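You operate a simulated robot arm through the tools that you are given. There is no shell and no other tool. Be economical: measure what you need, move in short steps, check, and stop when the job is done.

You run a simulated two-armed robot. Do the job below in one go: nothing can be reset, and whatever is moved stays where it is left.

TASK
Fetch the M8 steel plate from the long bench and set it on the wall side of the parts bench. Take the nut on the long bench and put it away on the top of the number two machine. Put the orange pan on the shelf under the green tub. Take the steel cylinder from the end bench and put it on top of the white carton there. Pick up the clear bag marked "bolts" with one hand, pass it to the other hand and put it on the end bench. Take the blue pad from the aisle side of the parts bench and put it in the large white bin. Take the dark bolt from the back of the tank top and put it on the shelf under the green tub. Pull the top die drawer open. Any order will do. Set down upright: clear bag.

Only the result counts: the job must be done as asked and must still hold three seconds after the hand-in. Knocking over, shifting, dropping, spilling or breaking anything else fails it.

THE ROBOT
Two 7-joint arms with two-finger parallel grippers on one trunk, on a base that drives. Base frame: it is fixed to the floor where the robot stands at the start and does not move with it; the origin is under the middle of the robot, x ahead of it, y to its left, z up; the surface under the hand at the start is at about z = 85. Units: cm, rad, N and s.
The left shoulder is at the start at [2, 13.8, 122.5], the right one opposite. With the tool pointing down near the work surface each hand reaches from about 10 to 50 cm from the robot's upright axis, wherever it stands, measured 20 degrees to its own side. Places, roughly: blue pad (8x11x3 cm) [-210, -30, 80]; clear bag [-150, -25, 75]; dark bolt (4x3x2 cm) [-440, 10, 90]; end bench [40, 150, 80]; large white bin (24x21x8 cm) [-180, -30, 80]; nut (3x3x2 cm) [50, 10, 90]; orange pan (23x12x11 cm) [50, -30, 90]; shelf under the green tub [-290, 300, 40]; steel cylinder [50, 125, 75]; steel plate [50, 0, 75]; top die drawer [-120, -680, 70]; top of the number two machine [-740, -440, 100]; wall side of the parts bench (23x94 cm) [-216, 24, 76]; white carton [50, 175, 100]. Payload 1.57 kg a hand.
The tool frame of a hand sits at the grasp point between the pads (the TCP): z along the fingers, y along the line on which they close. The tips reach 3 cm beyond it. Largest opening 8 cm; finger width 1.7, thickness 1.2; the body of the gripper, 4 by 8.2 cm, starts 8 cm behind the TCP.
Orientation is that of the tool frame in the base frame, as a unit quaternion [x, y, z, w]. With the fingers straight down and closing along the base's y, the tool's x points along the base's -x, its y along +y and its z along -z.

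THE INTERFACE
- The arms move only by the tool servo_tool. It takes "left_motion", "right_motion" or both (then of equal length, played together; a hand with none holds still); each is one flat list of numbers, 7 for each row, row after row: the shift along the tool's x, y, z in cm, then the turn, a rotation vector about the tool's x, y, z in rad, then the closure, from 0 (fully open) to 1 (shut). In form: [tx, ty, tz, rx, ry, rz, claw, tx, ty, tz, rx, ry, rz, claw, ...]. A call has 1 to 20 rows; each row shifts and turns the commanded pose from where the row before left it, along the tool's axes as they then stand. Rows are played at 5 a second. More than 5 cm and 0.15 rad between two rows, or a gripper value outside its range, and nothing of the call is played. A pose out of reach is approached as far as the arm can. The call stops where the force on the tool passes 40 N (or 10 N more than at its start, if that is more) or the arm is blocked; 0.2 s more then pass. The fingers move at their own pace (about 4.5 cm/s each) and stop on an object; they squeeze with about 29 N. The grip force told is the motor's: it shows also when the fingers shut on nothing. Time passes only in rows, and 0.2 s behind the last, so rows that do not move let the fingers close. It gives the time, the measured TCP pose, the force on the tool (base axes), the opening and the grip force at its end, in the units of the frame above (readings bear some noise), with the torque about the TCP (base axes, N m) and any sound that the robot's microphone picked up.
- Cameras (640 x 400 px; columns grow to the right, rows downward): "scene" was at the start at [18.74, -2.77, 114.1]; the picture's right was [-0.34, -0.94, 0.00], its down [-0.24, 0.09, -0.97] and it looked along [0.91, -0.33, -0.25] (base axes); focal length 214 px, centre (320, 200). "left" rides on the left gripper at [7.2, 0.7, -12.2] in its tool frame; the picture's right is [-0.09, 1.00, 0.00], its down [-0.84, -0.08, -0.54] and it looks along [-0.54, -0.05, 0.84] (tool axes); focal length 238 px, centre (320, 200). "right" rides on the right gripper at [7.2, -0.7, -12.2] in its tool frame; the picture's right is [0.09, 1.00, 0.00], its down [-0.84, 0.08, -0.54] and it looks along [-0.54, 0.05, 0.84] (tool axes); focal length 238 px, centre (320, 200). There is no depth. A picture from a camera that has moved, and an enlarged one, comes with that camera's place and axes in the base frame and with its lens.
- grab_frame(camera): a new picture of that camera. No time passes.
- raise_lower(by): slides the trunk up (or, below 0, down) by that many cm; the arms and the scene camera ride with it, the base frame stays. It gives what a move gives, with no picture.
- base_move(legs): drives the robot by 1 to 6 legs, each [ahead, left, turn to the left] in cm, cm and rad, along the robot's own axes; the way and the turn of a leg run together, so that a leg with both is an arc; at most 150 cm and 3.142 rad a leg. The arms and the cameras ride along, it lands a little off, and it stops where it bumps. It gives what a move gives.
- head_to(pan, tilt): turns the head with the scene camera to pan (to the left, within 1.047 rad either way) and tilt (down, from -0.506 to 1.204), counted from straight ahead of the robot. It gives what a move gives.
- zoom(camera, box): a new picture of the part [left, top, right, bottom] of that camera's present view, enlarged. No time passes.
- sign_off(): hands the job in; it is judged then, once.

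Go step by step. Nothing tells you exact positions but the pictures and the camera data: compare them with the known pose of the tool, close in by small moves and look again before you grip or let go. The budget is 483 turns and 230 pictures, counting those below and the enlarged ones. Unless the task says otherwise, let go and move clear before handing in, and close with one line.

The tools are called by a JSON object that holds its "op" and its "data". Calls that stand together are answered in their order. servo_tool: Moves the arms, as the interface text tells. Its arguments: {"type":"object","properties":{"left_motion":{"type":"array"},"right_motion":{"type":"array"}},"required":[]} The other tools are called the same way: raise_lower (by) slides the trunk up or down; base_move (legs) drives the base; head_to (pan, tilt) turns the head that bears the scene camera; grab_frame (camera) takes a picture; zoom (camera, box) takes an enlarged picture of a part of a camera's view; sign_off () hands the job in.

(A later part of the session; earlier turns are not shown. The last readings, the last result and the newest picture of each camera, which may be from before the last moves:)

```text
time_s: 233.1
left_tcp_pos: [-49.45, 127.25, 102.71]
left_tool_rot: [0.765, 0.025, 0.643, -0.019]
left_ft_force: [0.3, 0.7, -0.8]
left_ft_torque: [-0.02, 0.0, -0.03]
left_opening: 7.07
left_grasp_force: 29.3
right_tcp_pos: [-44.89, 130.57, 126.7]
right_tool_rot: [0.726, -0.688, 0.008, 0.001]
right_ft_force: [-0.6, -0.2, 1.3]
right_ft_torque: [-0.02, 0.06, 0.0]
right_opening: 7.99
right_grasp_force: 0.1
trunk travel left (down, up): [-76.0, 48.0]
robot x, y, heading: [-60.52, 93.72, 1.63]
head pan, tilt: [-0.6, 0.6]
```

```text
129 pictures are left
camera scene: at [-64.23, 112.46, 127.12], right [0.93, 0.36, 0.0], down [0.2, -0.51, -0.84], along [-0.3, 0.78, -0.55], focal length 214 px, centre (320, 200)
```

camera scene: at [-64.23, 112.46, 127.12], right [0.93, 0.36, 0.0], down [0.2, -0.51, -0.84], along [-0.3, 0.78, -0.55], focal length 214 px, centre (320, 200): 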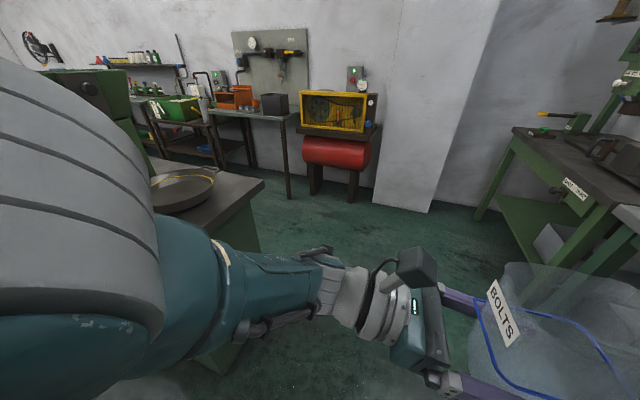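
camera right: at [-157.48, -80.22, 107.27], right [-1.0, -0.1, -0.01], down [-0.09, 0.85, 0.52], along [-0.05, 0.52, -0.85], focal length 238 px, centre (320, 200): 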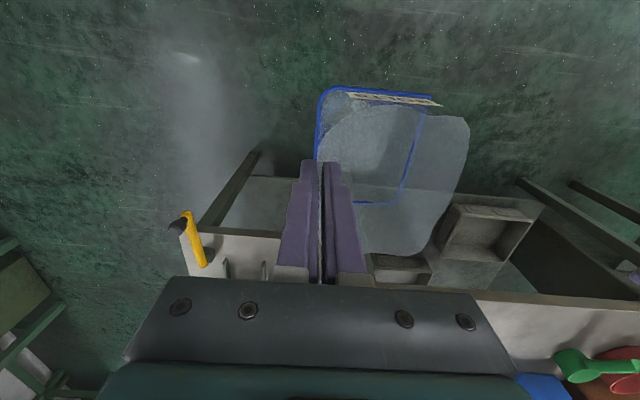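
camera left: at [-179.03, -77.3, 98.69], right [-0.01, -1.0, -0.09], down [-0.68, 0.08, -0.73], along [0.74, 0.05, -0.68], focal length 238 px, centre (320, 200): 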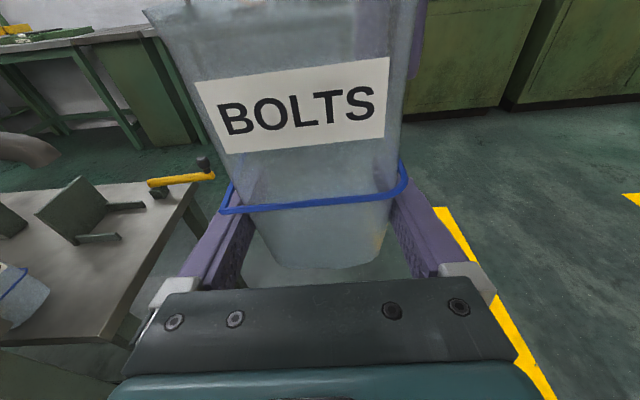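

The head is blocked by the right arm. I'll move the right hand outward and lower.

{"op": "servo_tool", "data": {"right_motion": [0, -4, 0, 0, 0, 0, 0, 0, -4, 0, 0, 0, 0, 0, 0, -4, 1, 0, 0, 0, 0, 0, -3, 3, 0, 0, 0, 0, 2, 0, 4, 0, 0, 0, 0, 2, 0, 4, 0, 0, 0, 0]}}

{"op": "head_to", "data": {"pan": -0.7, "tilt": 0.6}}

{"op": "grab_frame", "data": {"camera": "scene"}}

```text
time_s: 234.5
left_tcp_pos: [-49.57, 127.28, 102.74]
left_tool_rot: [0.766, 0.025, 0.642, -0.02]
left_ft_force: [0.6, -0.1, -1.1]
left_ft_torque: [-0.02, 0.0, 0.0]
left_opening: 7.07
left_grasp_force: 28.7
right_tcp_pos: [-29.65, 127.08, 114.86]
right_tool_rot: [0.725, -0.689, 0.007, 0.0]
right_ft_force: [0.3, 0.5, -0.4]
right_ft_torque: [-0.01, 0.0, 0.02]
right_opening: 8.01
right_grasp_force: 0.1
trunk travel left (down, up): [-76.0, 48.0]
robot x, y, heading: [-60.31, 93.94, 1.637]
head pan, tilt: [-0.6, 0.6]
```

```text
time_s: 235.2
left_tcp_pos: [-49.47, 127.2, 102.67]
left_tool_rot: [0.766, 0.026, 0.642, -0.021]
left_ft_force: [-0.5, 0.8, -0.7]
left_ft_torque: [0.02, -0.01, -0.01]
left_opening: 7.07
left_grasp_force: 28.9
right_tcp_pos: [-29.57, 127.12, 114.95]
right_tool_rot: [0.726, -0.688, 0.008, 0.0]
right_ft_force: [0.0, -0.4, -0.1]
right_ft_torque: [0.0, 0.02, -0.03]
right_opening: 8.03
right_grasp_force: 0.0
trunk travel left (down, up): [-76.0, 48.0]
robot x, y, heading: [-60.57, 93.86, 1.632]
head pan, tilt: [-0.7, 0.6]
```

```text
128 pictures are left
camera scene: at [-64.12, 112.49, 127.09], right [0.94, 0.35, 0.0], down [0.19, -0.52, -0.83], along [-0.29, 0.78, -0.55], focal length 214 px, centre (320, 200)
```

scene: 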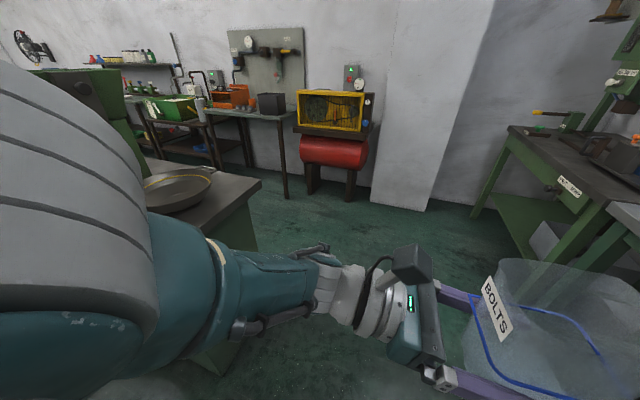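

The left arm itself is crowding the head. I'll shift the left hand back left a bit to free it.

{"op": "servo_tool", "data": {"left_motion": [-0.68, 0, -3.94, 0, 0, 0, 1, -0.68, 0, -3.94, 0, 0, 0, 1, -0.5, 0, -2.94, 0, 0, 0, 1]}}

{"op": "head_to", "data": {"pan": -0.7, "tilt": 0.5}}

{"op": "grab_frame", "data": {"camera": "scene"}}

```text
time_s: 236.0
left_tcp_pos: [-60.17, 127.63, 101.87]
left_tool_rot: [0.763, 0.022, 0.646, -0.017]
left_ft_force: [-0.1, 0.3, -1.4]
left_ft_torque: [-0.02, 0.01, -0.01]
left_opening: 7.09
left_grasp_force: 28.6
left hand out of reach, approached as far as the arm can: row 1, 2
right_tcp_pos: [-29.52, 127.04, 115.0]
right_tool_rot: [0.726, -0.688, 0.008, 0.001]
right_ft_force: [0.1, -0.7, -0.2]
right_ft_torque: [-0.02, -0.03, 0.0]
right_opening: 8.0
right_grasp_force: 0.1
trunk travel left (down, up): [-76.0, 48.0]
robot x, y, heading: [-60.19, 93.56, 1.634]
head pan, tilt: [-0.7, 0.6]
```

```text
time_s: 236.7
left_tcp_pos: [-60.05, 127.78, 101.89]
left_tool_rot: [0.763, 0.022, 0.646, -0.018]
left_ft_force: [0.2, -0.1, -0.9]
left_ft_torque: [0.0, -0.01, 0.0]
left_opening: 7.07
left_grasp_force: 28.7
right_tcp_pos: [-29.54, 127.08, 114.86]
right_tool_rot: [0.726, -0.688, 0.008, 0.0]
right_ft_force: [-0.1, 0.5, -0.7]
right_ft_torque: [0.0, 0.01, 0.0]
right_opening: 8.02
right_grasp_force: 0.1
trunk travel left (down, up): [-76.0, 48.0]
robot x, y, heading: [-60.46, 93.65, 1.631]
head pan, tilt: [-0.7, 0.499]
```

```text
127 pictures are left
camera scene: at [-55.57, 111.49, 127.86], right [0.8, -0.6, 0.0], down [-0.29, -0.38, -0.88], along [0.52, 0.71, -0.48], focal length 214 px, centre (320, 200)
```

scene: 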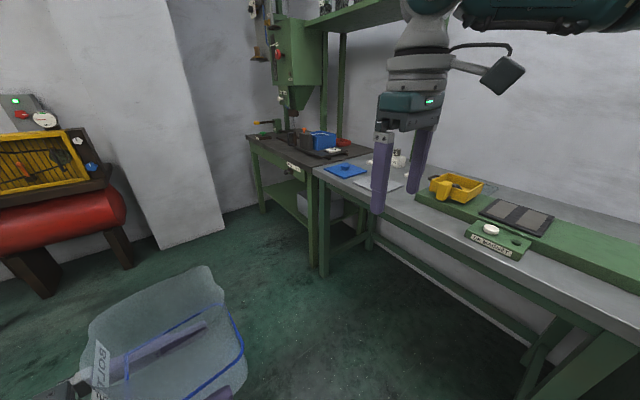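

{"op": "zoom", "data": {"camera": "scene", "box": [310, 140, 570, 300]}}

```text
2.46 times, centred on (440, 220) of scene
camera zoom: at [-55.57, 111.49, 127.86], right [0.8, -0.6, 0.0], down [-0.29, -0.38, -0.88], along [0.52, 0.71, -0.48], focal length 528 px, centre (25, 151)
```

zoom: 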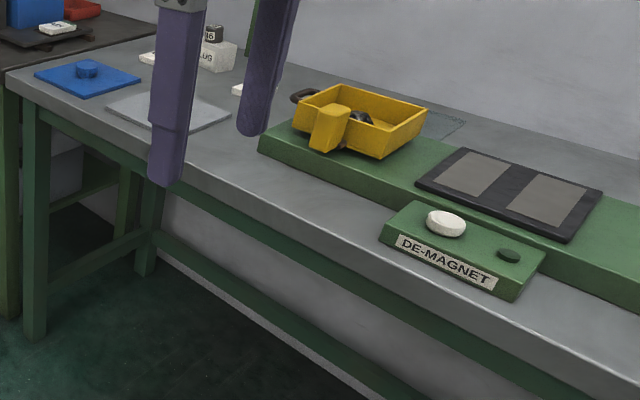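

The free front strip of the end bench is x≈11–22, y≈128–158. I'll pull the right hand back, extend the left hand right again, then drive alongside.

{"op": "servo_tool", "data": {"left_motion": [0.5, 0, 2.9, 0, 0, 0, 1, 0.5, 0, 2.9, 0, 0, 0, 1, 0.5, 0, 2.9, 0, 0, 0, 1], "right_motion": [3.5, 0, 0, 0, 0, 0, 0, 3.5, 0, 0, 0, 0, 0, 0, 3.5, 0, 0, 0, 0, 0, 0]}}

{"op": "base_move", "data": {"legs": [[0, 0, -0.13]]}}

```text
time_s: 237.5
left_tcp_pos: [-51.0, 127.16, 102.58]
left_tool_rot: [0.764, 0.023, 0.644, -0.019]
left_ft_force: [0.6, 0.2, 0.2]
left_ft_torque: [0.02, -0.01, 0.02]
left_opening: 7.09
left_grasp_force: 28.3
left hand out of reach, approached as far as the arm can: row 3
right_tcp_pos: [-29.24, 116.5, 115.19]
right_tool_rot: [0.726, -0.688, 0.008, 0.001]
right_ft_force: [-0.2, -0.5, -0.4]
right_ft_torque: [-0.03, -0.01, -0.01]
right_opening: 8.0
right_grasp_force: 0.0
trunk travel left (down, up): [-76.0, 48.0]
robot x, y, heading: [-60.74, 93.71, 1.632]
head pan, tilt: [-0.7, 0.499]
```

```text
time_s: 238.5
left_tcp_pos: [-46.92, 125.87, 102.53]
left_tool_rot: [0.764, -0.027, 0.644, 0.024]
left_ft_force: [0.2, 0.3, -0.7]
left_ft_torque: [0.04, 0.0, 0.04]
left_opening: 7.09
left_grasp_force: 28.6
right_tcp_pos: [-26.61, 112.36, 115.09]
right_tool_rot: [-0.68, 0.733, -0.008, -0.001]
right_ft_force: [0.3, -0.3, -0.3]
right_ft_torque: [0.01, 0.02, -0.01]
right_opening: 7.98
right_grasp_force: 0.1
trunk travel left (down, up): [-76.0, 48.0]
robot x, y, heading: [-60.37, 93.79, 1.505]
head pan, tilt: [-0.7, 0.499]
```

{"op": "base_move", "data": {"legs": [[25, 0, 0], [0, -50, 0]]}}

{"op": "grab_frame", "data": {"camera": "scene"}}

```text
time_s: 242.8
left_tcp_pos: [3.63, 147.37, 102.5]
left_tool_rot: [0.764, -0.025, 0.645, 0.022]
left_ft_force: [0.3, 0.0, 0.1]
left_ft_torque: [0.04, -0.01, -0.02]
left_opening: 7.04
left_grasp_force: 29.3
right_tcp_pos: [24.26, 133.92, 115.07]
right_tool_rot: [-0.681, 0.733, -0.008, -0.001]
right_ft_force: [0.2, 0.1, -0.7]
right_ft_torque: [-0.04, 0.0, -0.02]
right_opening: 8.0
right_grasp_force: 0.0
trunk travel left (down, up): [-76.0, 48.0]
robot x, y, heading: [-9.66, 115.3, 1.504]
head pan, tilt: [-0.7, 0.499]
```

```text
125 pictures are left
camera scene: at [-2.75, 132.21, 127.86], right [0.72, -0.69, 0.0], down [-0.33, -0.35, -0.88], along [0.61, 0.63, -0.48], focal length 214 px, centre (320, 200)
```

scene: 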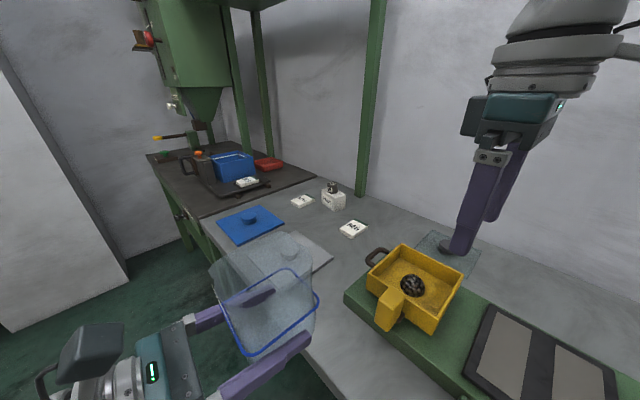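

{"op": "base_move", "data": {"legs": [[0.5, -11.5, 0]]}}

{"op": "raise_lower", "data": {"by": -9}}

{"op": "grab_frame", "data": {"camera": "scene"}}

{"op": "grab_frame", "data": {"camera": "left"}}

```text
time_s: 244.0
left_tcp_pos: [15.3, 147.09, 102.61]
left_tool_rot: [0.764, -0.025, 0.644, 0.021]
left_ft_force: [0.0, 0.1, -0.9]
left_ft_torque: [0.04, -0.03, 0.01]
left_opening: 7.08
left_grasp_force: 29.2
right_tcp_pos: [35.86, 133.65, 115.12]
right_tool_rot: [-0.681, 0.732, -0.008, -0.001]
right_ft_force: [-0.3, 0.2, 0.5]
right_ft_torque: [0.03, -0.01, -0.03]
right_opening: 7.99
right_grasp_force: 0.1
trunk travel left (down, up): [-76.0, 48.0]
robot x, y, heading: [1.97, 115.13, 1.505]
head pan, tilt: [-0.7, 0.499]
```

```text
time_s: 245.3
left_tcp_pos: [15.21, 147.11, 93.43]
left_tool_rot: [0.764, -0.025, 0.644, 0.022]
left_ft_force: [0.0, 0.6, -0.3]
left_ft_torque: [0.02, 0.0, 0.0]
left_opening: 7.1
left_grasp_force: 29.0
right_tcp_pos: [35.84, 133.75, 106.06]
right_tool_rot: [-0.681, 0.733, -0.007, -0.001]
right_ft_force: [0.0, 0.3, 0.2]
right_ft_torque: [0.01, -0.02, 0.0]
right_opening: 7.99
right_grasp_force: 0.0
trunk travel left (down, up): [-67.0, 57.0]
robot x, y, heading: [1.73, 115.26, 1.504]
head pan, tilt: [-0.7, 0.499]
```

```text
124 pictures are left
camera scene: at [8.84, 131.98, 118.86], right [0.72, -0.69, 0.0], down [-0.33, -0.35, -0.88], along [0.61, 0.63, -0.48], focal length 214 px, centre (320, 200)
```

scene: 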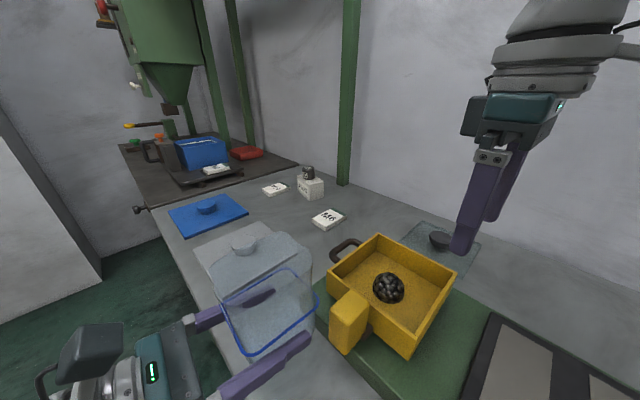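

```text
123 pictures are left
camera left: at [4.49, 147.22, 102.7], right [-0.08, -0.99, -0.09], down [-0.67, 0.12, -0.73], along [0.74, 0.0, -0.67], focal length 238 px, centre (320, 200)
```

left: 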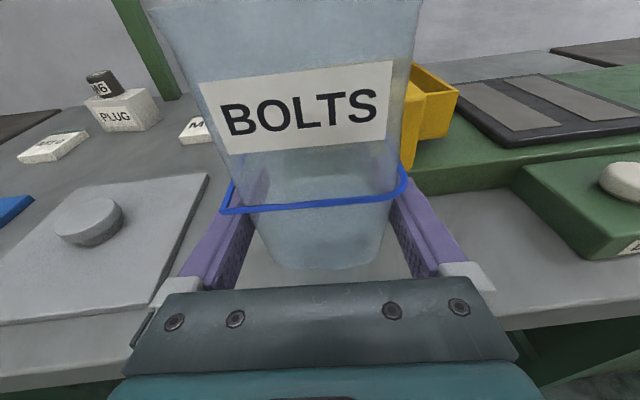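

Bag is above the free strip, clear of the yellow tab and plate. Lower the trunk gradually.

{"op": "raise_lower", "data": {"by": -4}}

{"op": "zoom", "data": {"camera": "scene", "box": [180, 210, 380, 400]}}

```text
time_s: 246.1
left_tcp_pos: [15.31, 147.16, 89.61]
left_tool_rot: [0.764, -0.026, 0.645, 0.023]
left_ft_force: [0.6, 0.0, -1.2]
left_ft_torque: [0.02, 0.03, 0.0]
left_opening: 7.1
left_grasp_force: 28.7
right_tcp_pos: [35.81, 133.58, 102.11]
right_tool_rot: [-0.681, 0.733, -0.008, -0.001]
right_ft_force: [-0.2, -0.2, -0.4]
right_ft_torque: [0.01, -0.03, -0.05]
right_opening: 8.03
right_grasp_force: 0.1
trunk travel left (down, up): [-63.0, 61.0]
robot x, y, heading: [1.92, 115.05, 1.503]
head pan, tilt: [-0.7, 0.499]
```

```text
2.11 times, centred on (280, 305) of scene
camera zoom: at [8.84, 131.98, 114.86], right [0.72, -0.69, 0.0], down [-0.33, -0.35, -0.88], along [0.61, 0.63, -0.48], focal length 452 px, centre (404, -21)
```

zoom: 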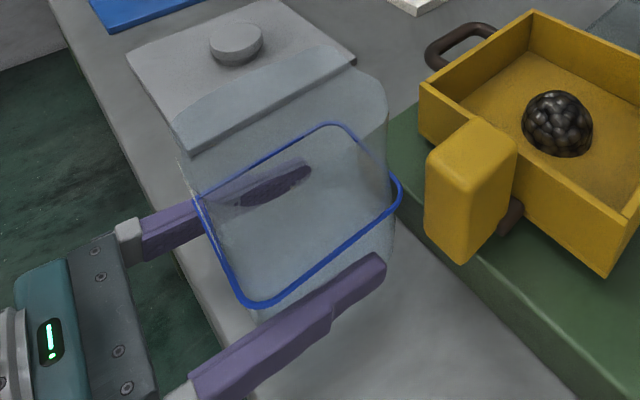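

{"op": "servo_tool", "data": {"left_motion": [-0.6, 0, 0.1, 0, 0, 0, 1, -0.5, 0, 0.1, 0, 0, 0, 1, 0, 0, 0, 0, 0, 0, 1]}}

{"op": "servo_tool", "data": {"left_motion": [-0.4, 0, 0.07, 0, 0, 0, 1, 0, 0, 0, 0, 0, 0, 1]}}

{"op": "servo_tool", "data": {"left_motion": [-0.4, 0, 0.07, 0, 0, 0, 1, 0, 0, 0, 0, 0, 0, 1]}}

```text
time_s: 246.9
left_tcp_pos: [15.28, 147.06, 89.05]
left_tool_rot: [0.764, -0.025, 0.644, 0.022]
left_ft_force: [0.0, -0.9, -0.5]
left_ft_torque: [0.01, -0.01, 0.0]
left_opening: 7.07
left_grasp_force: 29.1
left hand out of reach, approached as far as the arm can: row 2
right_tcp_pos: [35.69, 133.69, 102.15]
right_tool_rot: [-0.681, 0.732, -0.008, -0.001]
right_ft_force: [0.0, 0.1, 0.6]
right_ft_torque: [0.02, 0.0, 0.01]
right_opening: 8.01
right_grasp_force: 0.0
trunk travel left (down, up): [-63.0, 61.0]
robot x, y, heading: [1.89, 115.09, 1.505]
head pan, tilt: [-0.7, 0.499]
```

```text
time_s: 247.5
left_tcp_pos: [15.23, 146.82, 88.75]
left_tool_rot: [0.764, -0.026, 0.644, 0.022]
left_ft_force: [-0.8, -0.1, -0.2]
left_ft_torque: [0.02, 0.01, -0.04]
left_opening: 7.07
left_grasp_force: 29.4
right_tcp_pos: [35.82, 133.68, 102.13]
right_tool_rot: [-0.681, 0.732, -0.009, -0.001]
right_ft_force: [0.4, 0.0, -0.6]
right_ft_torque: [-0.01, 0.01, -0.01]
right_opening: 8.02
right_grasp_force: 0.1
trunk travel left (down, up): [-63.0, 61.0]
robot x, y, heading: [2.08, 114.94, 1.504]
head pan, tilt: [-0.7, 0.499]
```

```text
time_s: 248.1
left_tcp_pos: [15.27, 146.63, 88.68]
left_tool_rot: [0.764, -0.025, 0.644, 0.022]
left_ft_force: [-0.1, -0.2, -0.5]
left_ft_torque: [0.0, -0.03, 0.0]
left_opening: 7.1
left_grasp_force: 29.3
left hand out of reach, approached as far as the arm can: row 1
right_tcp_pos: [35.7, 133.65, 102.16]
right_tool_rot: [-0.68, 0.733, -0.008, 0.0]
right_ft_force: [0.6, -0.1, 0.1]
right_ft_torque: [-0.02, -0.02, -0.02]
right_opening: 8.0
right_grasp_force: 0.0
trunk travel left (down, up): [-63.0, 61.0]
robot x, y, heading: [1.66, 115.45, 1.505]
head pan, tilt: [-0.7, 0.499]
```

Arm at its limit; use the trunk in small steps instead.

{"op": "raise_lower", "data": {"by": -0.6}}

{"op": "raise_lower", "data": {"by": -0.4}}

{"op": "zoom", "data": {"camera": "left", "box": [180, 150, 480, 330]}}

```text
time_s: 248.6
left_tcp_pos: [15.23, 146.74, 88.55]
left_tool_rot: [0.762, -0.027, 0.647, 0.022]
left_ft_force: [-4.6, -6.3, 27.1]
left_ft_torque: [0.05, 1.04, 0.22]
left_opening: 7.09
left_grasp_force: 28.9
right_tcp_pos: [35.68, 133.68, 101.67]
right_tool_rot: [-0.681, 0.732, -0.008, -0.001]
right_ft_force: [0.2, -0.4, -0.5]
right_ft_torque: [0.03, 0.03, 0.03]
right_opening: 8.01
right_grasp_force: 0.1
trunk travel left (down, up): [-62.4, 61.6]
robot x, y, heading: [1.78, 115.03, 1.51]
head pan, tilt: [-0.7, 0.499]
```

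```text
time_s: 249.2
left_tcp_pos: [15.47, 146.71, 87.95]
left_tool_rot: [0.762, -0.027, 0.647, 0.022]
left_ft_force: [-0.1, -3.3, 27.6]
left_ft_torque: [0.05, 0.96, 0.1]
left_opening: 7.05
left_grasp_force: 27.9
right_tcp_pos: [35.83, 133.79, 101.16]
right_tool_rot: [-0.681, 0.732, -0.007, 0.0]
right_ft_force: [0.0, 0.5, 0.4]
right_ft_torque: [0.02, -0.03, 0.03]
right_opening: 8.01
right_grasp_force: 0.1
trunk travel left (down, up): [-62.0, 62.0]
robot x, y, heading: [2.2, 115.28, 1.506]
head pan, tilt: [-0.7, 0.499]
```

```text
2.13 times, centred on (330, 240) of left
camera zoom: at [4.58, 146.91, 97.07], right [-0.08, -0.99, -0.09], down [-0.67, 0.12, -0.74], along [0.74, 0.0, -0.67], focal length 508 px, centre (299, 115)
```

zoom: 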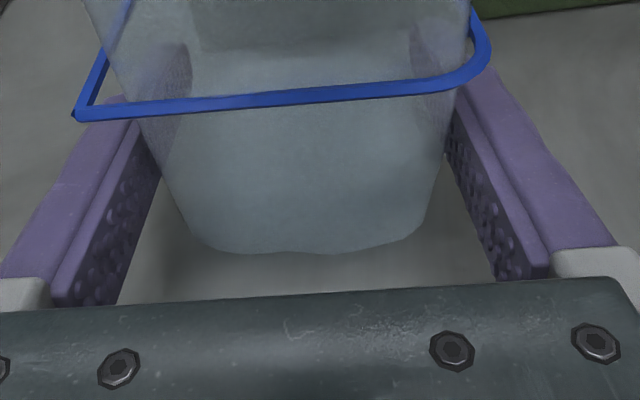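

Contact. Ease up slightly and open.

{"op": "raise_lower", "data": {"by": 0.4}}

{"op": "servo_tool", "data": {"left_motion": [0, 0, 0, 0, 0, 0, 0.06, 0, 0, 0, 0, 0, 0, 0, 0, 0, 0, 0, 0, 0, 0, 0, 0, 0, 0, 0, 0, 0]}}

{"op": "grab_frame", "data": {"camera": "left"}}

{"op": "grab_frame", "data": {"camera": "scene"}}

```text
time_s: 249.7
left_tcp_pos: [15.09, 146.69, 87.93]
left_tool_rot: [0.766, -0.025, 0.642, 0.022]
left_ft_force: [0.9, 1.2, 3.2]
left_ft_torque: [0.22, 0.13, -0.07]
left_opening: 7.03
left_grasp_force: 29.1
right_tcp_pos: [35.82, 133.74, 101.54]
right_tool_rot: [-0.681, 0.733, -0.008, -0.001]
right_ft_force: [-0.1, -0.8, -0.3]
right_ft_torque: [0.0, 0.01, -0.02]
right_opening: 8.01
right_grasp_force: 0.0
trunk travel left (down, up): [-62.4, 61.6]
robot x, y, heading: [1.76, 115.02, 1.508]
head pan, tilt: [-0.7, 0.499]
```

```text
time_s: 250.7
left_tcp_pos: [15.28, 146.7, 88.17]
left_tool_rot: [0.764, -0.026, 0.644, 0.022]
left_ft_force: [-0.1, 0.8, -0.3]
left_ft_torque: [-0.01, 0.01, -0.01]
left_opening: 8.02
left_grasp_force: 0.0
right_tcp_pos: [35.86, 133.73, 101.57]
right_tool_rot: [-0.681, 0.732, -0.008, -0.001]
right_ft_force: [0.9, 0.2, 0.7]
right_ft_torque: [0.02, 0.0, -0.01]
right_opening: 8.02
right_grasp_force: 0.0
trunk travel left (down, up): [-62.4, 61.6]
robot x, y, heading: [2.08, 115.23, 1.507]
head pan, tilt: [-0.7, 0.499]
```

```text
120 pictures are left
camera left: at [4.47, 146.79, 97.33], right [-0.08, -0.99, -0.09], down [-0.67, 0.12, -0.73], along [0.74, 0.0, -0.67], focal length 238 px, centre (320, 200)
```

left: 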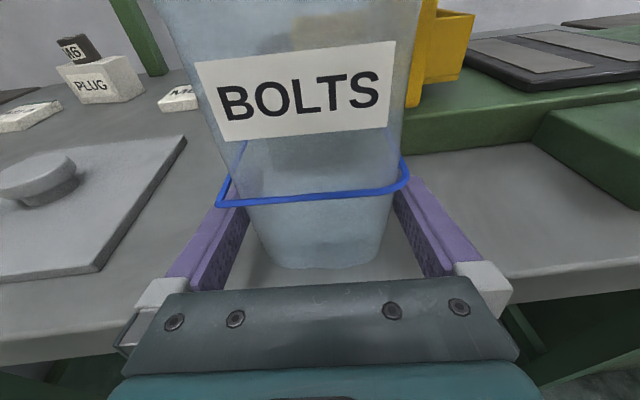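

```text
119 pictures are left
camera scene: at [8.84, 131.98, 114.26], right [0.72, -0.69, 0.0], down [-0.33, -0.35, -0.88], along [0.61, 0.63, -0.48], focal length 214 px, centre (320, 200)
```

scene: 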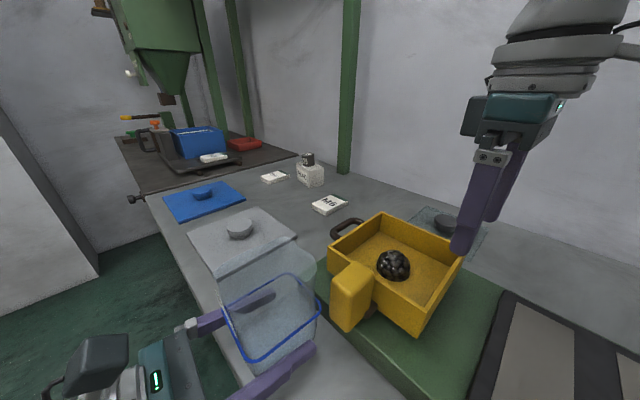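

The bag stands upright. Back the left hand straight out by driving left.

{"op": "base_move", "data": {"legs": [[0, 6, 0]]}}

{"op": "grab_frame", "data": {"camera": "left"}}

```text
time_s: 251.7
left_tcp_pos: [9.4, 147.06, 88.27]
left_tool_rot: [0.765, -0.027, 0.643, 0.023]
left_ft_force: [-0.8, 0.1, 0.3]
left_ft_torque: [0.0, 0.02, -0.04]
left_opening: 7.99
left_grasp_force: 0.0
right_tcp_pos: [29.74, 134.05, 101.47]
right_tool_rot: [-0.68, 0.733, -0.007, -0.001]
right_ft_force: [0.7, -0.2, -0.1]
right_ft_torque: [0.01, 0.01, -0.01]
right_opening: 7.98
right_grasp_force: 0.2
trunk travel left (down, up): [-62.4, 61.6]
robot x, y, heading: [-3.91, 115.43, 1.507]
head pan, tilt: [-0.7, 0.499]
```

```text
118 pictures are left
camera left: at [-1.46, 147.16, 97.33], right [-0.08, -0.99, -0.09], down [-0.67, 0.12, -0.73], along [0.74, 0.0, -0.67], focal length 238 px, centre (320, 200)
```

left: 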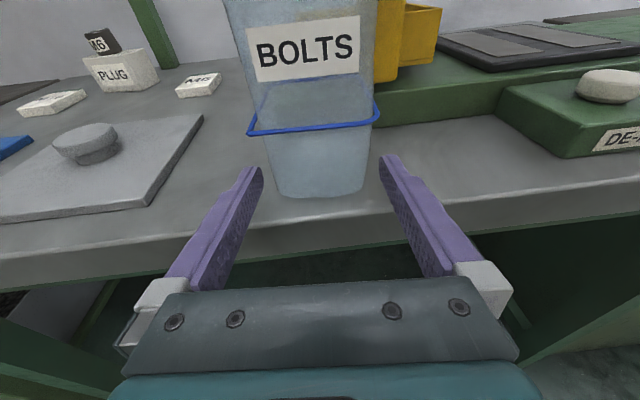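

Bag is set upright on the end bench. I'll back off, restore the left hand, and look toward the green-tub shelf.

{"op": "base_move", "data": {"legs": [[0, 50, 0], [0, 0, 0.95]]}}

{"op": "servo_tool", "data": {"left_motion": [0, 0, -3, 0, -0.14, 0, 0, 0, 0, -3, 0, -0.14, 0, 0, 0, 0, -3, 0, -0.14, 0, 0, 0, 0, 0, 0, -0.14, 0, 0, 0, 0, 0, 0, -0.14, 0, 0, 0, 0, 0, 0, -0.14, 0, 0, 0, 0, 0, 0, -0.14, 0, 0, 0, 0, 0, 0, -0.14, 0, 0, 0, 0, 0, 0, -0.14, 0, 0, 0, 0, 0, 0, -0.14, 0, 0]}}

{"op": "head_to", "data": {"pan": 0.0, "tilt": 0.3}}

{"op": "grab_frame", "data": {"camera": "scene"}}

```text
time_s: 257.0
left_tcp_pos: [-70.1, 148.18, 88.17]
left_tool_rot: [0.692, 0.325, 0.584, -0.274]
left_ft_force: [-0.9, -0.2, 1.2]
left_ft_torque: [-0.01, -0.01, -0.02]
left_opening: 7.98
left_grasp_force: 0.0
right_tcp_pos: [-47.58, 157.02, 101.52]
right_tool_rot: [0.94, -0.342, 0.007, -0.003]
right_ft_force: [0.6, -0.3, -0.6]
right_ft_torque: [-0.01, 0.0, -0.01]
right_opening: 8.0
right_grasp_force: 0.0
trunk travel left (down, up): [-62.4, 61.6]
robot x, y, heading: [-52.24, 118.86, 2.452]
head pan, tilt: [-0.7, 0.499]
```

```text
time_s: 259.2
left_tcp_pos: [-75.49, 141.57, 90.8]
left_tool_rot: [0.905, 0.424, -0.001, -0.001]
left_ft_force: [0.4, 0.8, 0.4]
left_ft_torque: [-0.05, -0.01, -0.01]
left_opening: 8.0
left_grasp_force: 0.0
right_tcp_pos: [-47.48, 157.01, 101.59]
right_tool_rot: [0.939, -0.343, 0.008, -0.003]
right_ft_force: [-0.5, -0.1, -0.3]
right_ft_torque: [0.01, 0.02, -0.03]
right_opening: 8.01
right_grasp_force: 0.0
trunk travel left (down, up): [-62.4, 61.6]
robot x, y, heading: [-52.44, 119.06, 2.45]
head pan, tilt: [-0.7, 0.499]
```

```text
time_s: 260.2
left_tcp_pos: [-75.51, 141.47, 91.05]
left_tool_rot: [0.905, 0.425, 0.001, -0.001]
left_ft_force: [0.8, -0.1, 0.4]
left_ft_torque: [0.02, -0.03, 0.02]
left_opening: 8.02
left_grasp_force: 0.0
right_tcp_pos: [-47.57, 156.97, 101.61]
right_tool_rot: [0.94, -0.342, 0.008, -0.003]
right_ft_force: [0.2, -0.3, 0.1]
right_ft_torque: [-0.01, -0.03, -0.03]
right_opening: 7.97
right_grasp_force: 0.0
trunk travel left (down, up): [-62.4, 61.6]
robot x, y, heading: [-52.68, 118.5, 2.454]
head pan, tilt: [0.0, 0.3]
```

```text
117 pictures are left
camera scene: at [-67.22, 131.46, 116.1], right [0.64, 0.77, 0.0], down [0.23, -0.19, -0.96], along [-0.74, 0.61, -0.3], focal length 214 px, centre (320, 200)
```

scene: 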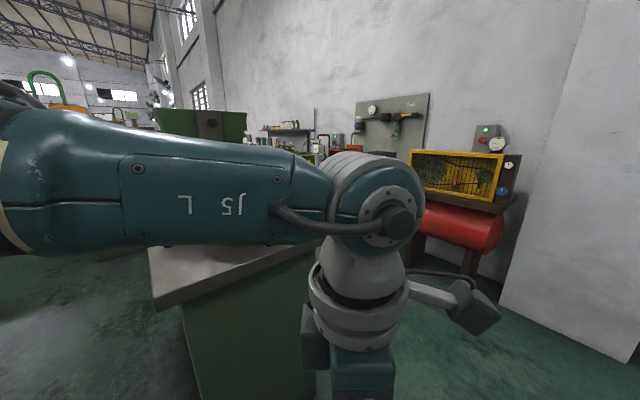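

{"op": "servo_tool", "data": {"left_motion": [0, 0, 0, 0, 0, 0.1428, 0, 0, 0, 0, 0, 0, 0.1428, 0, 0, 0, 0, 0, 0, 0.1428, 0, 0, 0, 0, 0, 0, 0.1428, 0, 0, 0, 0, 0, 0, 0.1428, 0, 0, 0, 0, 0, 0, 0.1428, 0, 0, 0, 0, 0, 0, 0.1428, 0, 0, 0, 0, 0, 0, 0.1428, 0, 0, 0, 0, 0, 0, 0.1428, 0, 0, 0, 0, 0, 0, 0.1428, 0, 0, 0, 0, 0, 0, 0.1428, 0]}}

{"op": "base_move", "data": {"legs": [[0, 0, -0.88], [85, 0, 0], [0, 0, 1.0]]}}

{"op": "head_to", "data": {"pan": 0.3, "tilt": 0.25}}

{"op": "grab_frame", "data": {"camera": "scene"}}

```text
time_s: 262.6
left_tcp_pos: [-75.48, 141.57, 90.91]
left_tool_rot: [0.94, -0.342, 0.0, -0.001]
left_ft_force: [-0.8, 0.7, -0.5]
left_ft_torque: [0.02, 0.02, 0.0]
left_opening: 7.99
left_grasp_force: 0.0
right_tcp_pos: [-47.61, 157.08, 101.52]
right_tool_rot: [0.939, -0.343, 0.007, -0.003]
right_ft_force: [-0.6, -0.2, 0.1]
right_ft_torque: [0.0, 0.02, 0.01]
right_opening: 8.01
right_grasp_force: 0.1
trunk travel left (down, up): [-62.4, 61.6]
robot x, y, heading: [-52.32, 118.76, 2.456]
head pan, tilt: [0.0, 0.3]
```

```text
time_s: 271.9
left_tcp_pos: [-78.3, 221.84, 90.79]
left_tool_rot: [0.959, -0.285, -0.001, -0.001]
left_ft_force: [-0.2, 0.7, -0.5]
left_ft_torque: [0.05, 0.0, 0.0]
left_opening: 8.02
left_grasp_force: 0.1
right_tcp_pos: [-52.3, 240.62, 101.6]
right_tool_rot: [0.957, -0.288, 0.007, -0.004]
right_ft_force: [-0.3, -0.4, 0.1]
right_ft_torque: [-0.02, -0.02, -0.01]
right_opening: 7.98
right_grasp_force: 0.0
trunk travel left (down, up): [-62.4, 61.6]
robot x, y, heading: [-52.32, 201.61, 2.566]
head pan, tilt: [0.0, 0.3]
```

```text
time_s: 272.7
left_tcp_pos: [-78.33, 222.01, 90.82]
left_tool_rot: [0.958, -0.285, 0.0, 0.0]
left_ft_force: [0.1, 0.9, -1.1]
left_ft_torque: [-0.02, 0.01, 0.01]
left_opening: 8.01
left_grasp_force: 0.1
right_tcp_pos: [-52.31, 240.57, 101.53]
right_tool_rot: [0.958, -0.288, 0.007, -0.004]
right_ft_force: [-0.3, 0.6, 0.5]
right_ft_torque: [0.0, -0.01, 0.03]
right_opening: 7.97
right_grasp_force: 0.0
trunk travel left (down, up): [-62.4, 61.6]
robot x, y, heading: [-52.6, 202.07, 2.569]
head pan, tilt: [0.3, 0.25]
```

```text
116 pictures are left
camera scene: at [-70.05, 210.33, 116.57], right [0.27, 0.96, 0.0], down [0.24, -0.07, -0.97], along [-0.93, 0.26, -0.25], focal length 214 px, centre (320, 200)
```

scene: 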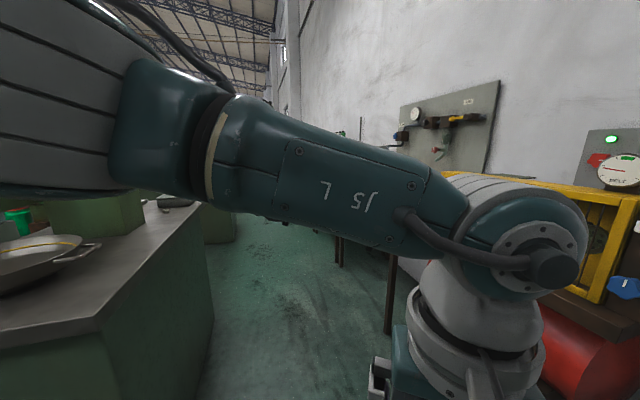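

{"op": "servo_tool", "data": {"left_motion": [0, 4.5, -1, 0, 0, 0, 0, 0, 4.5, -1, 0, 0, 0, 0, 0, 4.5, -1, 0, 0, 0, 0, 2, 4, -1, 0, 0, 0, 0]}}

{"op": "head_to", "data": {"pan": 0.1, "tilt": 0.3}}

{"op": "grab_frame", "data": {"camera": "scene"}}

```text
time_s: 273.7
left_tcp_pos: [-86.31, 206.24, 94.5]
left_tool_rot: [0.958, -0.285, 0.0, 0.0]
left_ft_force: [-0.4, 0.1, 0.3]
left_ft_torque: [-0.02, -0.01, 0.02]
left_opening: 8.02
left_grasp_force: 0.0
right_tcp_pos: [-52.39, 240.56, 101.65]
right_tool_rot: [0.958, -0.288, 0.007, -0.004]
right_ft_force: [-0.5, 0.5, 0.6]
right_ft_torque: [-0.02, 0.01, 0.0]
right_opening: 8.01
right_grasp_force: 0.0
trunk travel left (down, up): [-62.4, 61.6]
robot x, y, heading: [-52.59, 201.74, 2.566]
head pan, tilt: [0.3, 0.25]
```

```text
time_s: 274.4
left_tcp_pos: [-86.38, 206.33, 94.45]
left_tool_rot: [0.958, -0.285, 0.0, -0.001]
left_ft_force: [0.7, -0.5, -0.1]
left_ft_torque: [0.03, 0.02, -0.01]
left_opening: 8.0
left_grasp_force: 0.0
right_tcp_pos: [-52.37, 240.52, 101.49]
right_tool_rot: [0.958, -0.288, 0.008, -0.003]
right_ft_force: [0.3, 0.9, 1.0]
right_ft_torque: [0.01, 0.02, -0.02]
right_opening: 8.03
right_grasp_force: 0.1
trunk travel left (down, up): [-62.4, 61.6]
robot x, y, heading: [-52.55, 202.36, 2.562]
head pan, tilt: [0.099, 0.3]
```

```text
115 pictures are left
camera scene: at [-69.37, 212.06, 116.1], right [0.46, 0.89, 0.0], down [0.26, -0.14, -0.96], along [-0.85, 0.44, -0.3], focal length 214 px, centre (320, 200)
```

scene: 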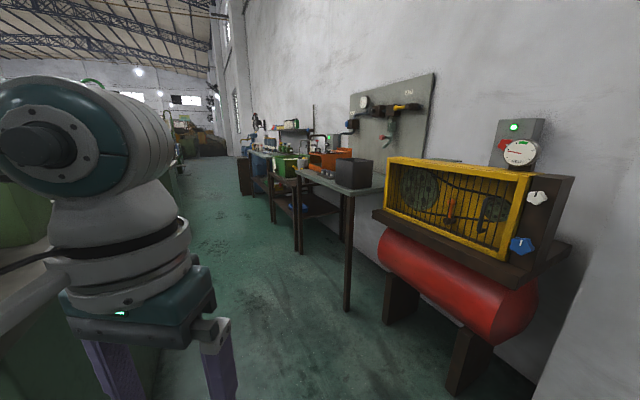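

{"op": "zoom", "data": {"camera": "scene", "box": [230, 110, 390, 260]}}

```text
2.67 times, centred on (310, 185) of scene
camera zoom: at [-69.37, 212.06, 116.1], right [0.46, 0.89, 0.0], down [0.26, -0.14, -0.96], along [-0.85, 0.44, -0.3], focal length 572 px, centre (347, 240)
```

zoom: 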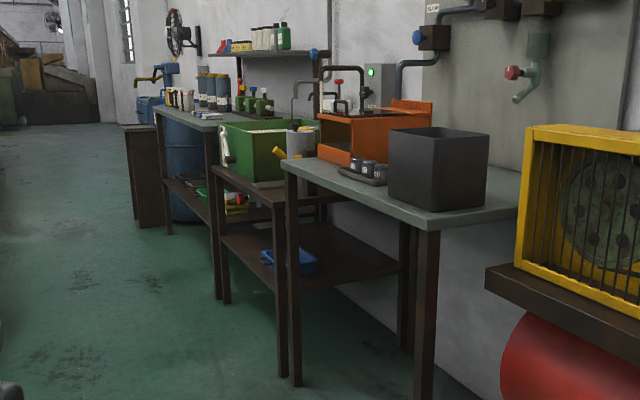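

The rack's shelf is at z≈40 with only ~27 cm headroom under the board holding the tub; it faces the lane. Next I'll fetch the dark bolt from the tank top, driving along the lane.

{"op": "base_move", "data": {"legs": [[0, 0, 0.58], [0, 112, 0], [150, 0, 0], [80, 0, 0]]}}

{"op": "head_to", "data": {"pan": 0.2, "tilt": 0.25}}

{"op": "grab_frame", "data": {"camera": "scene"}}

```text
time_s: 292.6
left_tcp_pos: [-311.28, 74.64, 94.54]
left_tool_rot: [1.0, 0.002, 0.001, -0.001]
left_ft_force: [0.5, 0.5, 0.4]
left_ft_torque: [-0.01, -0.02, -0.02]
left_opening: 7.99
left_grasp_force: 0.2
right_tcp_pos: [-301.68, 121.93, 101.58]
right_tool_rot: [1.0, -0.002, 0.006, -0.005]
right_ft_force: [-0.4, -0.2, 0.0]
right_ft_torque: [-0.02, -0.04, 0.02]
right_opening: 7.98
right_grasp_force: 0.0
trunk travel left (down, up): [-62.4, 61.6]
robot x, y, heading: [-280.83, 89.37, -3.134]
head pan, tilt: [0.099, 0.3]
```

```text
time_s: 293.2
left_tcp_pos: [-311.3, 74.7, 94.62]
left_tool_rot: [1.0, 0.0, 0.001, -0.001]
left_ft_force: [0.0, 0.0, 0.1]
left_ft_torque: [0.01, 0.0, 0.02]
left_opening: 7.97
left_grasp_force: 0.2
right_tcp_pos: [-301.65, 122.06, 101.58]
right_tool_rot: [1.0, -0.001, 0.006, -0.004]
right_ft_force: [-1.1, 0.4, 0.3]
right_ft_torque: [0.0, 0.0, -0.01]
right_opening: 7.99
right_grasp_force: 0.0
trunk travel left (down, up): [-62.4, 61.6]
robot x, y, heading: [-280.88, 89.14, -3.134]
head pan, tilt: [0.201, 0.25]
```

```text
113 pictures are left
camera scene: at [-299.93, 87.96, 116.57], right [-0.2, 0.98, 0.0], down [0.24, 0.05, -0.97], along [-0.95, -0.2, -0.25], focal length 214 px, centre (320, 200)
```

scene: 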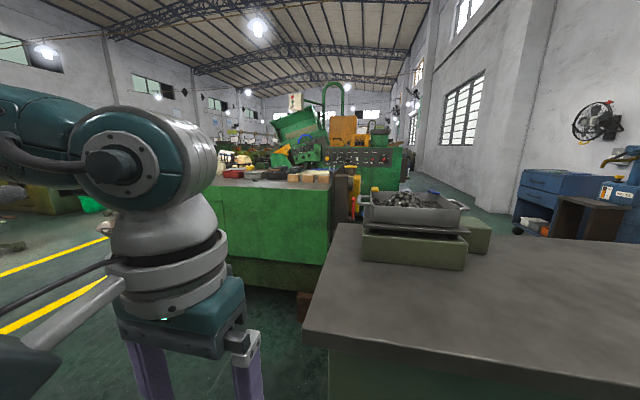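

{"op": "zoom", "data": {"camera": "scene", "box": [180, 140, 360, 300]}}

```text
2.50 times, centred on (270, 220) of scene
camera zoom: at [-299.93, 87.96, 116.57], right [-0.2, 0.98, 0.0], down [0.24, 0.05, -0.97], along [-0.95, -0.2, -0.25], focal length 536 px, centre (445, 150)
```

zoom: 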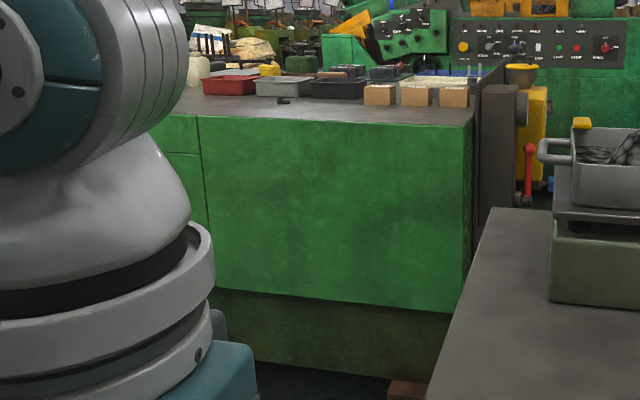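

The tank is beyond; its bolt is near (-440,11,91). The gap on this side is narrow, so I'll go round by the aisle.

{"op": "base_move", "data": {"legs": [[-150, 0, 0], [-76, 0, 0], [0, 150, 0], [0, 32, 0], [150, 0, 0], [130, 0, 0]]}}

{"op": "head_to", "data": {"pan": -0.5, "tilt": 0.35}}

{"op": "grab_frame", "data": {"camera": "scene"}}

```text
time_s: 298.4
left_tcp_pos: [-201.05, 74.13, 94.66]
left_tool_rot: [1.0, 0.008, 0.0, 0.002]
left_ft_force: [-0.4, -0.1, -0.3]
left_ft_torque: [-0.03, 0.0, 0.02]
left_opening: 7.99
left_grasp_force: 0.0
right_tcp_pos: [-192.18, 120.84, 101.29]
right_tool_rot: [1.0, 0.015, 0.003, 0.005]
right_ft_force: [-0.5, 0.6, 0.3]
right_ft_torque: [0.0, 0.0, 0.01]
right_opening: 8.0
right_grasp_force: 0.0
trunk travel left (down, up): [-62.4, 61.6]
robot x, y, heading: [-170.63, 90.53, -3.123]
head pan, tilt: [0.201, 0.25]
stopped in leg 1: the robot was blocked; the commanded pose is now the measured one
```

```text
time_s: 299.5
left_tcp_pos: [-201.23, 74.18, 94.73]
left_tool_rot: [1.0, 0.008, -0.002, 0.002]
left_ft_force: [0.0, 0.2, 0.5]
left_ft_torque: [-0.01, 0.04, 0.02]
left_opening: 7.99
left_grasp_force: 0.0
right_tcp_pos: [-192.42, 120.9, 101.55]
right_tool_rot: [1.0, 0.013, 0.002, 0.005]
right_ft_force: [-0.6, -0.1, -0.3]
right_ft_torque: [0.0, 0.01, -0.01]
right_opening: 8.01
right_grasp_force: 0.1
trunk travel left (down, up): [-62.4, 61.6]
robot x, y, heading: [-170.97, 89.81, -3.125]
head pan, tilt: [-0.499, 0.351]
```

```text
111 pictures are left
camera scene: at [-189.06, 94.04, 115.65], right [0.46, 0.89, -0.01], down [0.3, -0.16, -0.94], along [-0.83, 0.43, -0.34], focal length 214 px, centre (320, 200)
```

scene: 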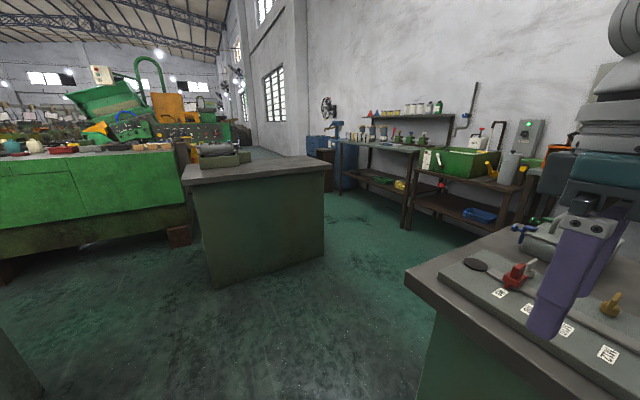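

Something blocked the base; likely the right elbow against the green machine on the bench. I'll look right.

{"op": "head_to", "data": {"pan": -1.04, "tilt": 0.2}}

{"op": "grab_frame", "data": {"camera": "scene"}}

```text
time_s: 300.5
left_tcp_pos: [-201.33, 74.18, 94.7]
left_tool_rot: [1.0, 0.007, -0.002, 0.002]
left_ft_force: [0.4, 0.3, 0.3]
left_ft_torque: [0.02, 0.01, 0.0]
left_opening: 8.0
left_grasp_force: 0.0
right_tcp_pos: [-192.36, 121.06, 101.37]
right_tool_rot: [1.0, 0.014, 0.001, 0.005]
right_ft_force: [-0.3, 0.1, -0.7]
right_ft_torque: [-0.02, 0.01, 0.05]
right_opening: 8.01
right_grasp_force: 0.0
trunk travel left (down, up): [-62.4, 61.6]
robot x, y, heading: [-170.34, 90.32, -3.125]
head pan, tilt: [-1.04, 0.201]
```

```text
110 pictures are left
camera scene: at [-185.67, 97.69, 117.02], right [0.85, 0.52, -0.01], down [0.1, -0.18, -0.98], along [-0.51, 0.83, -0.2], focal length 214 px, centre (320, 200)
```

scene: 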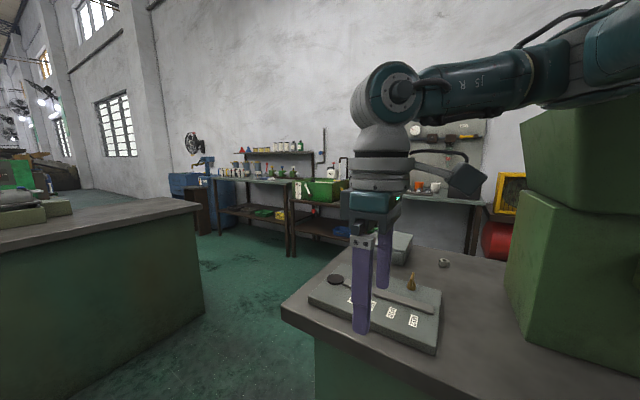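

The right forearm touches the tall green machine. I'll move forward off it and tuck the right hand inward before backing up.

{"op": "base_move", "data": {"legs": [[8, 0, 0], [0, 12, 0]]}}

{"op": "servo_tool", "data": {"right_motion": [-2, 4, 0, 0, 0, 0, 0, -2, 4, 0, 0, 0, 0, 0, -2, 4, 0, 0, 0, 0, 0]}}

{"op": "grab_frame", "data": {"camera": "scene"}}

```text
time_s: 302.4
left_tcp_pos: [-208.75, 62.62, 94.48]
left_tool_rot: [1.0, 0.007, 0.0, -0.001]
left_ft_force: [-0.1, -0.7, -0.6]
left_ft_torque: [0.01, 0.01, -0.01]
left_opening: 8.0
left_grasp_force: 0.1
right_tcp_pos: [-199.91, 109.33, 101.47]
right_tool_rot: [1.0, 0.013, 0.002, 0.001]
right_ft_force: [-0.1, 0.1, 0.1]
right_ft_torque: [0.02, -0.03, -0.02]
right_opening: 8.0
right_grasp_force: 0.0
trunk travel left (down, up): [-62.4, 61.6]
robot x, y, heading: [-178.39, 78.01, -3.126]
head pan, tilt: [-1.04, 0.201]
```

```text
time_s: 303.2
left_tcp_pos: [-208.82, 62.59, 94.49]
left_tool_rot: [1.0, 0.008, 0.001, 0.0]
left_ft_force: [-0.3, -0.1, 0.2]
left_ft_torque: [0.0, 0.02, -0.01]
left_opening: 7.99
left_grasp_force: 0.1
right_tcp_pos: [-205.47, 97.05, 101.59]
right_tool_rot: [1.0, 0.012, 0.003, 0.0]
right_ft_force: [0.1, 0.6, 0.5]
right_ft_torque: [0.01, -0.02, -0.01]
right_opening: 8.0
right_grasp_force: 0.0
trunk travel left (down, up): [-62.4, 61.6]
robot x, y, heading: [-178.41, 78.16, -3.126]
head pan, tilt: [-1.04, 0.201]
```

```text
109 pictures are left
camera scene: at [-193.24, 86.02, 117.03], right [0.85, 0.52, 0.0], down [0.1, -0.17, -0.98], along [-0.51, 0.84, -0.2], focal length 214 px, centre (320, 200)
```

scene: 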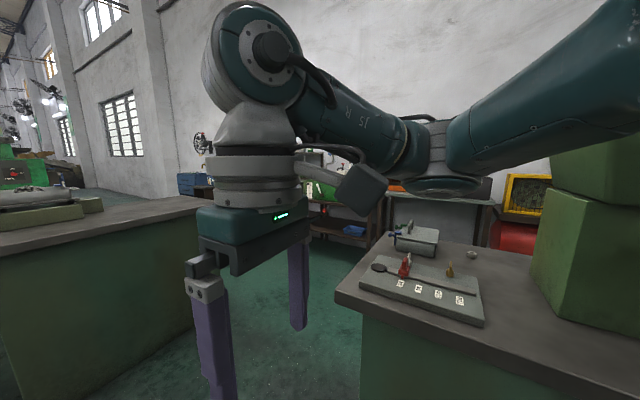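

{"op": "base_move", "data": {"legs": [[-122, 0, -0.015], [0, 150, 0], [0, 22, 0], [150, 0, 0], [150, 0, 0], [20, 0, 0]]}}

{"op": "head_to", "data": {"pan": -0.8, "tilt": 0.35}}

{"op": "grab_frame", "data": {"camera": "scene"}}

```text
time_s: 333.1
left_tcp_pos: [-411.07, -96.18, 94.56]
left_tool_rot: [1.0, -0.028, 0.0, -0.002]
left_ft_force: [0.6, 0.5, 0.4]
left_ft_torque: [-0.01, 0.01, -0.02]
left_opening: 8.02
left_grasp_force: 0.0
right_tcp_pos: [-405.27, -62.08, 101.64]
right_tool_rot: [1.0, -0.023, 0.003, 0.002]
right_ft_force: [0.3, 0.0, 0.1]
right_ft_torque: [-0.01, -0.02, 0.02]
right_opening: 7.99
right_grasp_force: 0.1
trunk travel left (down, up): [-62.4, 61.6]
robot x, y, heading: [-379.32, -83.46, 3.084]
head pan, tilt: [-1.04, 0.201]
```

```text
time_s: 333.8
left_tcp_pos: [-410.95, -96.21, 94.63]
left_tool_rot: [1.0, -0.029, 0.0, -0.001]
left_ft_force: [-0.3, 1.2, 0.3]
left_ft_torque: [-0.02, -0.02, -0.02]
left_opening: 8.0
left_grasp_force: 0.0
right_tcp_pos: [-405.3, -62.18, 101.68]
right_tool_rot: [1.0, -0.023, 0.004, 0.002]
right_ft_force: [-0.4, 0.3, 0.0]
right_ft_torque: [0.01, 0.0, 0.02]
right_opening: 8.02
right_grasp_force: 0.0
trunk travel left (down, up): [-62.4, 61.6]
robot x, y, heading: [-379.85, -83.38, 3.087]
head pan, tilt: [-0.799, 0.351]
```

```text
108 pictures are left
camera scene: at [-395.7, -75.35, 115.63], right [0.76, 0.66, 0.0], down [0.23, -0.26, -0.94], along [-0.62, 0.71, -0.34], focal length 214 px, centre (320, 200)
```

scene: 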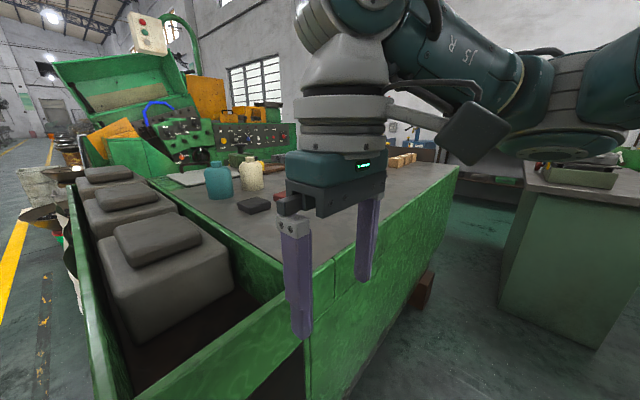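

{"op": "base_move", "data": {"legs": [[0, -80, 0.05]]}}

{"op": "head_to", "data": {"pan": -0.15, "tilt": 0.45}}

{"op": "grab_frame", "data": {"camera": "scene"}}

```text
time_s: 338.1
left_tcp_pos: [-407.71, -17.41, 94.45]
left_tool_rot: [1.0, -0.006, 0.0, -0.001]
left_ft_force: [0.4, 0.0, -0.4]
left_ft_torque: [0.01, -0.03, 0.02]
left_opening: 7.99
left_grasp_force: 0.2
right_tcp_pos: [-403.39, 17.0, 101.7]
right_tool_rot: [1.0, -0.001, 0.004, 0.002]
right_ft_force: [-0.2, -0.4, -0.5]
right_ft_torque: [-0.02, 0.01, -0.01]
right_opening: 8.0
right_grasp_force: 0.1
trunk travel left (down, up): [-62.4, 61.6]
robot x, y, heading: [-376.63, -2.95, 3.129]
head pan, tilt: [-0.799, 0.351]
```

```text
time_s: 339.1
left_tcp_pos: [-407.71, -17.26, 94.61]
left_tool_rot: [1.0, -0.007, 0.0, 0.0]
left_ft_force: [-0.4, -0.4, -0.3]
left_ft_torque: [0.0, -0.03, 0.01]
left_opening: 8.01
left_grasp_force: 0.0
right_tcp_pos: [-403.44, 16.99, 101.52]
right_tool_rot: [1.0, -0.001, 0.002, 0.001]
right_ft_force: [-0.9, 0.1, 0.4]
right_ft_torque: [-0.01, -0.01, -0.04]
right_opening: 8.01
right_grasp_force: 0.0
trunk travel left (down, up): [-62.4, 61.6]
robot x, y, heading: [-377.01, -2.77, 3.132]
head pan, tilt: [-0.15, 0.45]
```

```text
107 pictures are left
camera scene: at [-395.98, -1.03, 114.71], right [0.16, 0.99, 0.0], down [0.43, -0.07, -0.9], along [-0.89, 0.15, -0.44], focal length 214 px, centre (320, 200)
```

scene: 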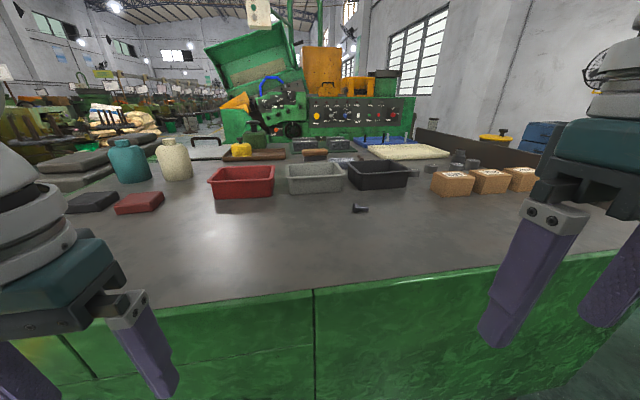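

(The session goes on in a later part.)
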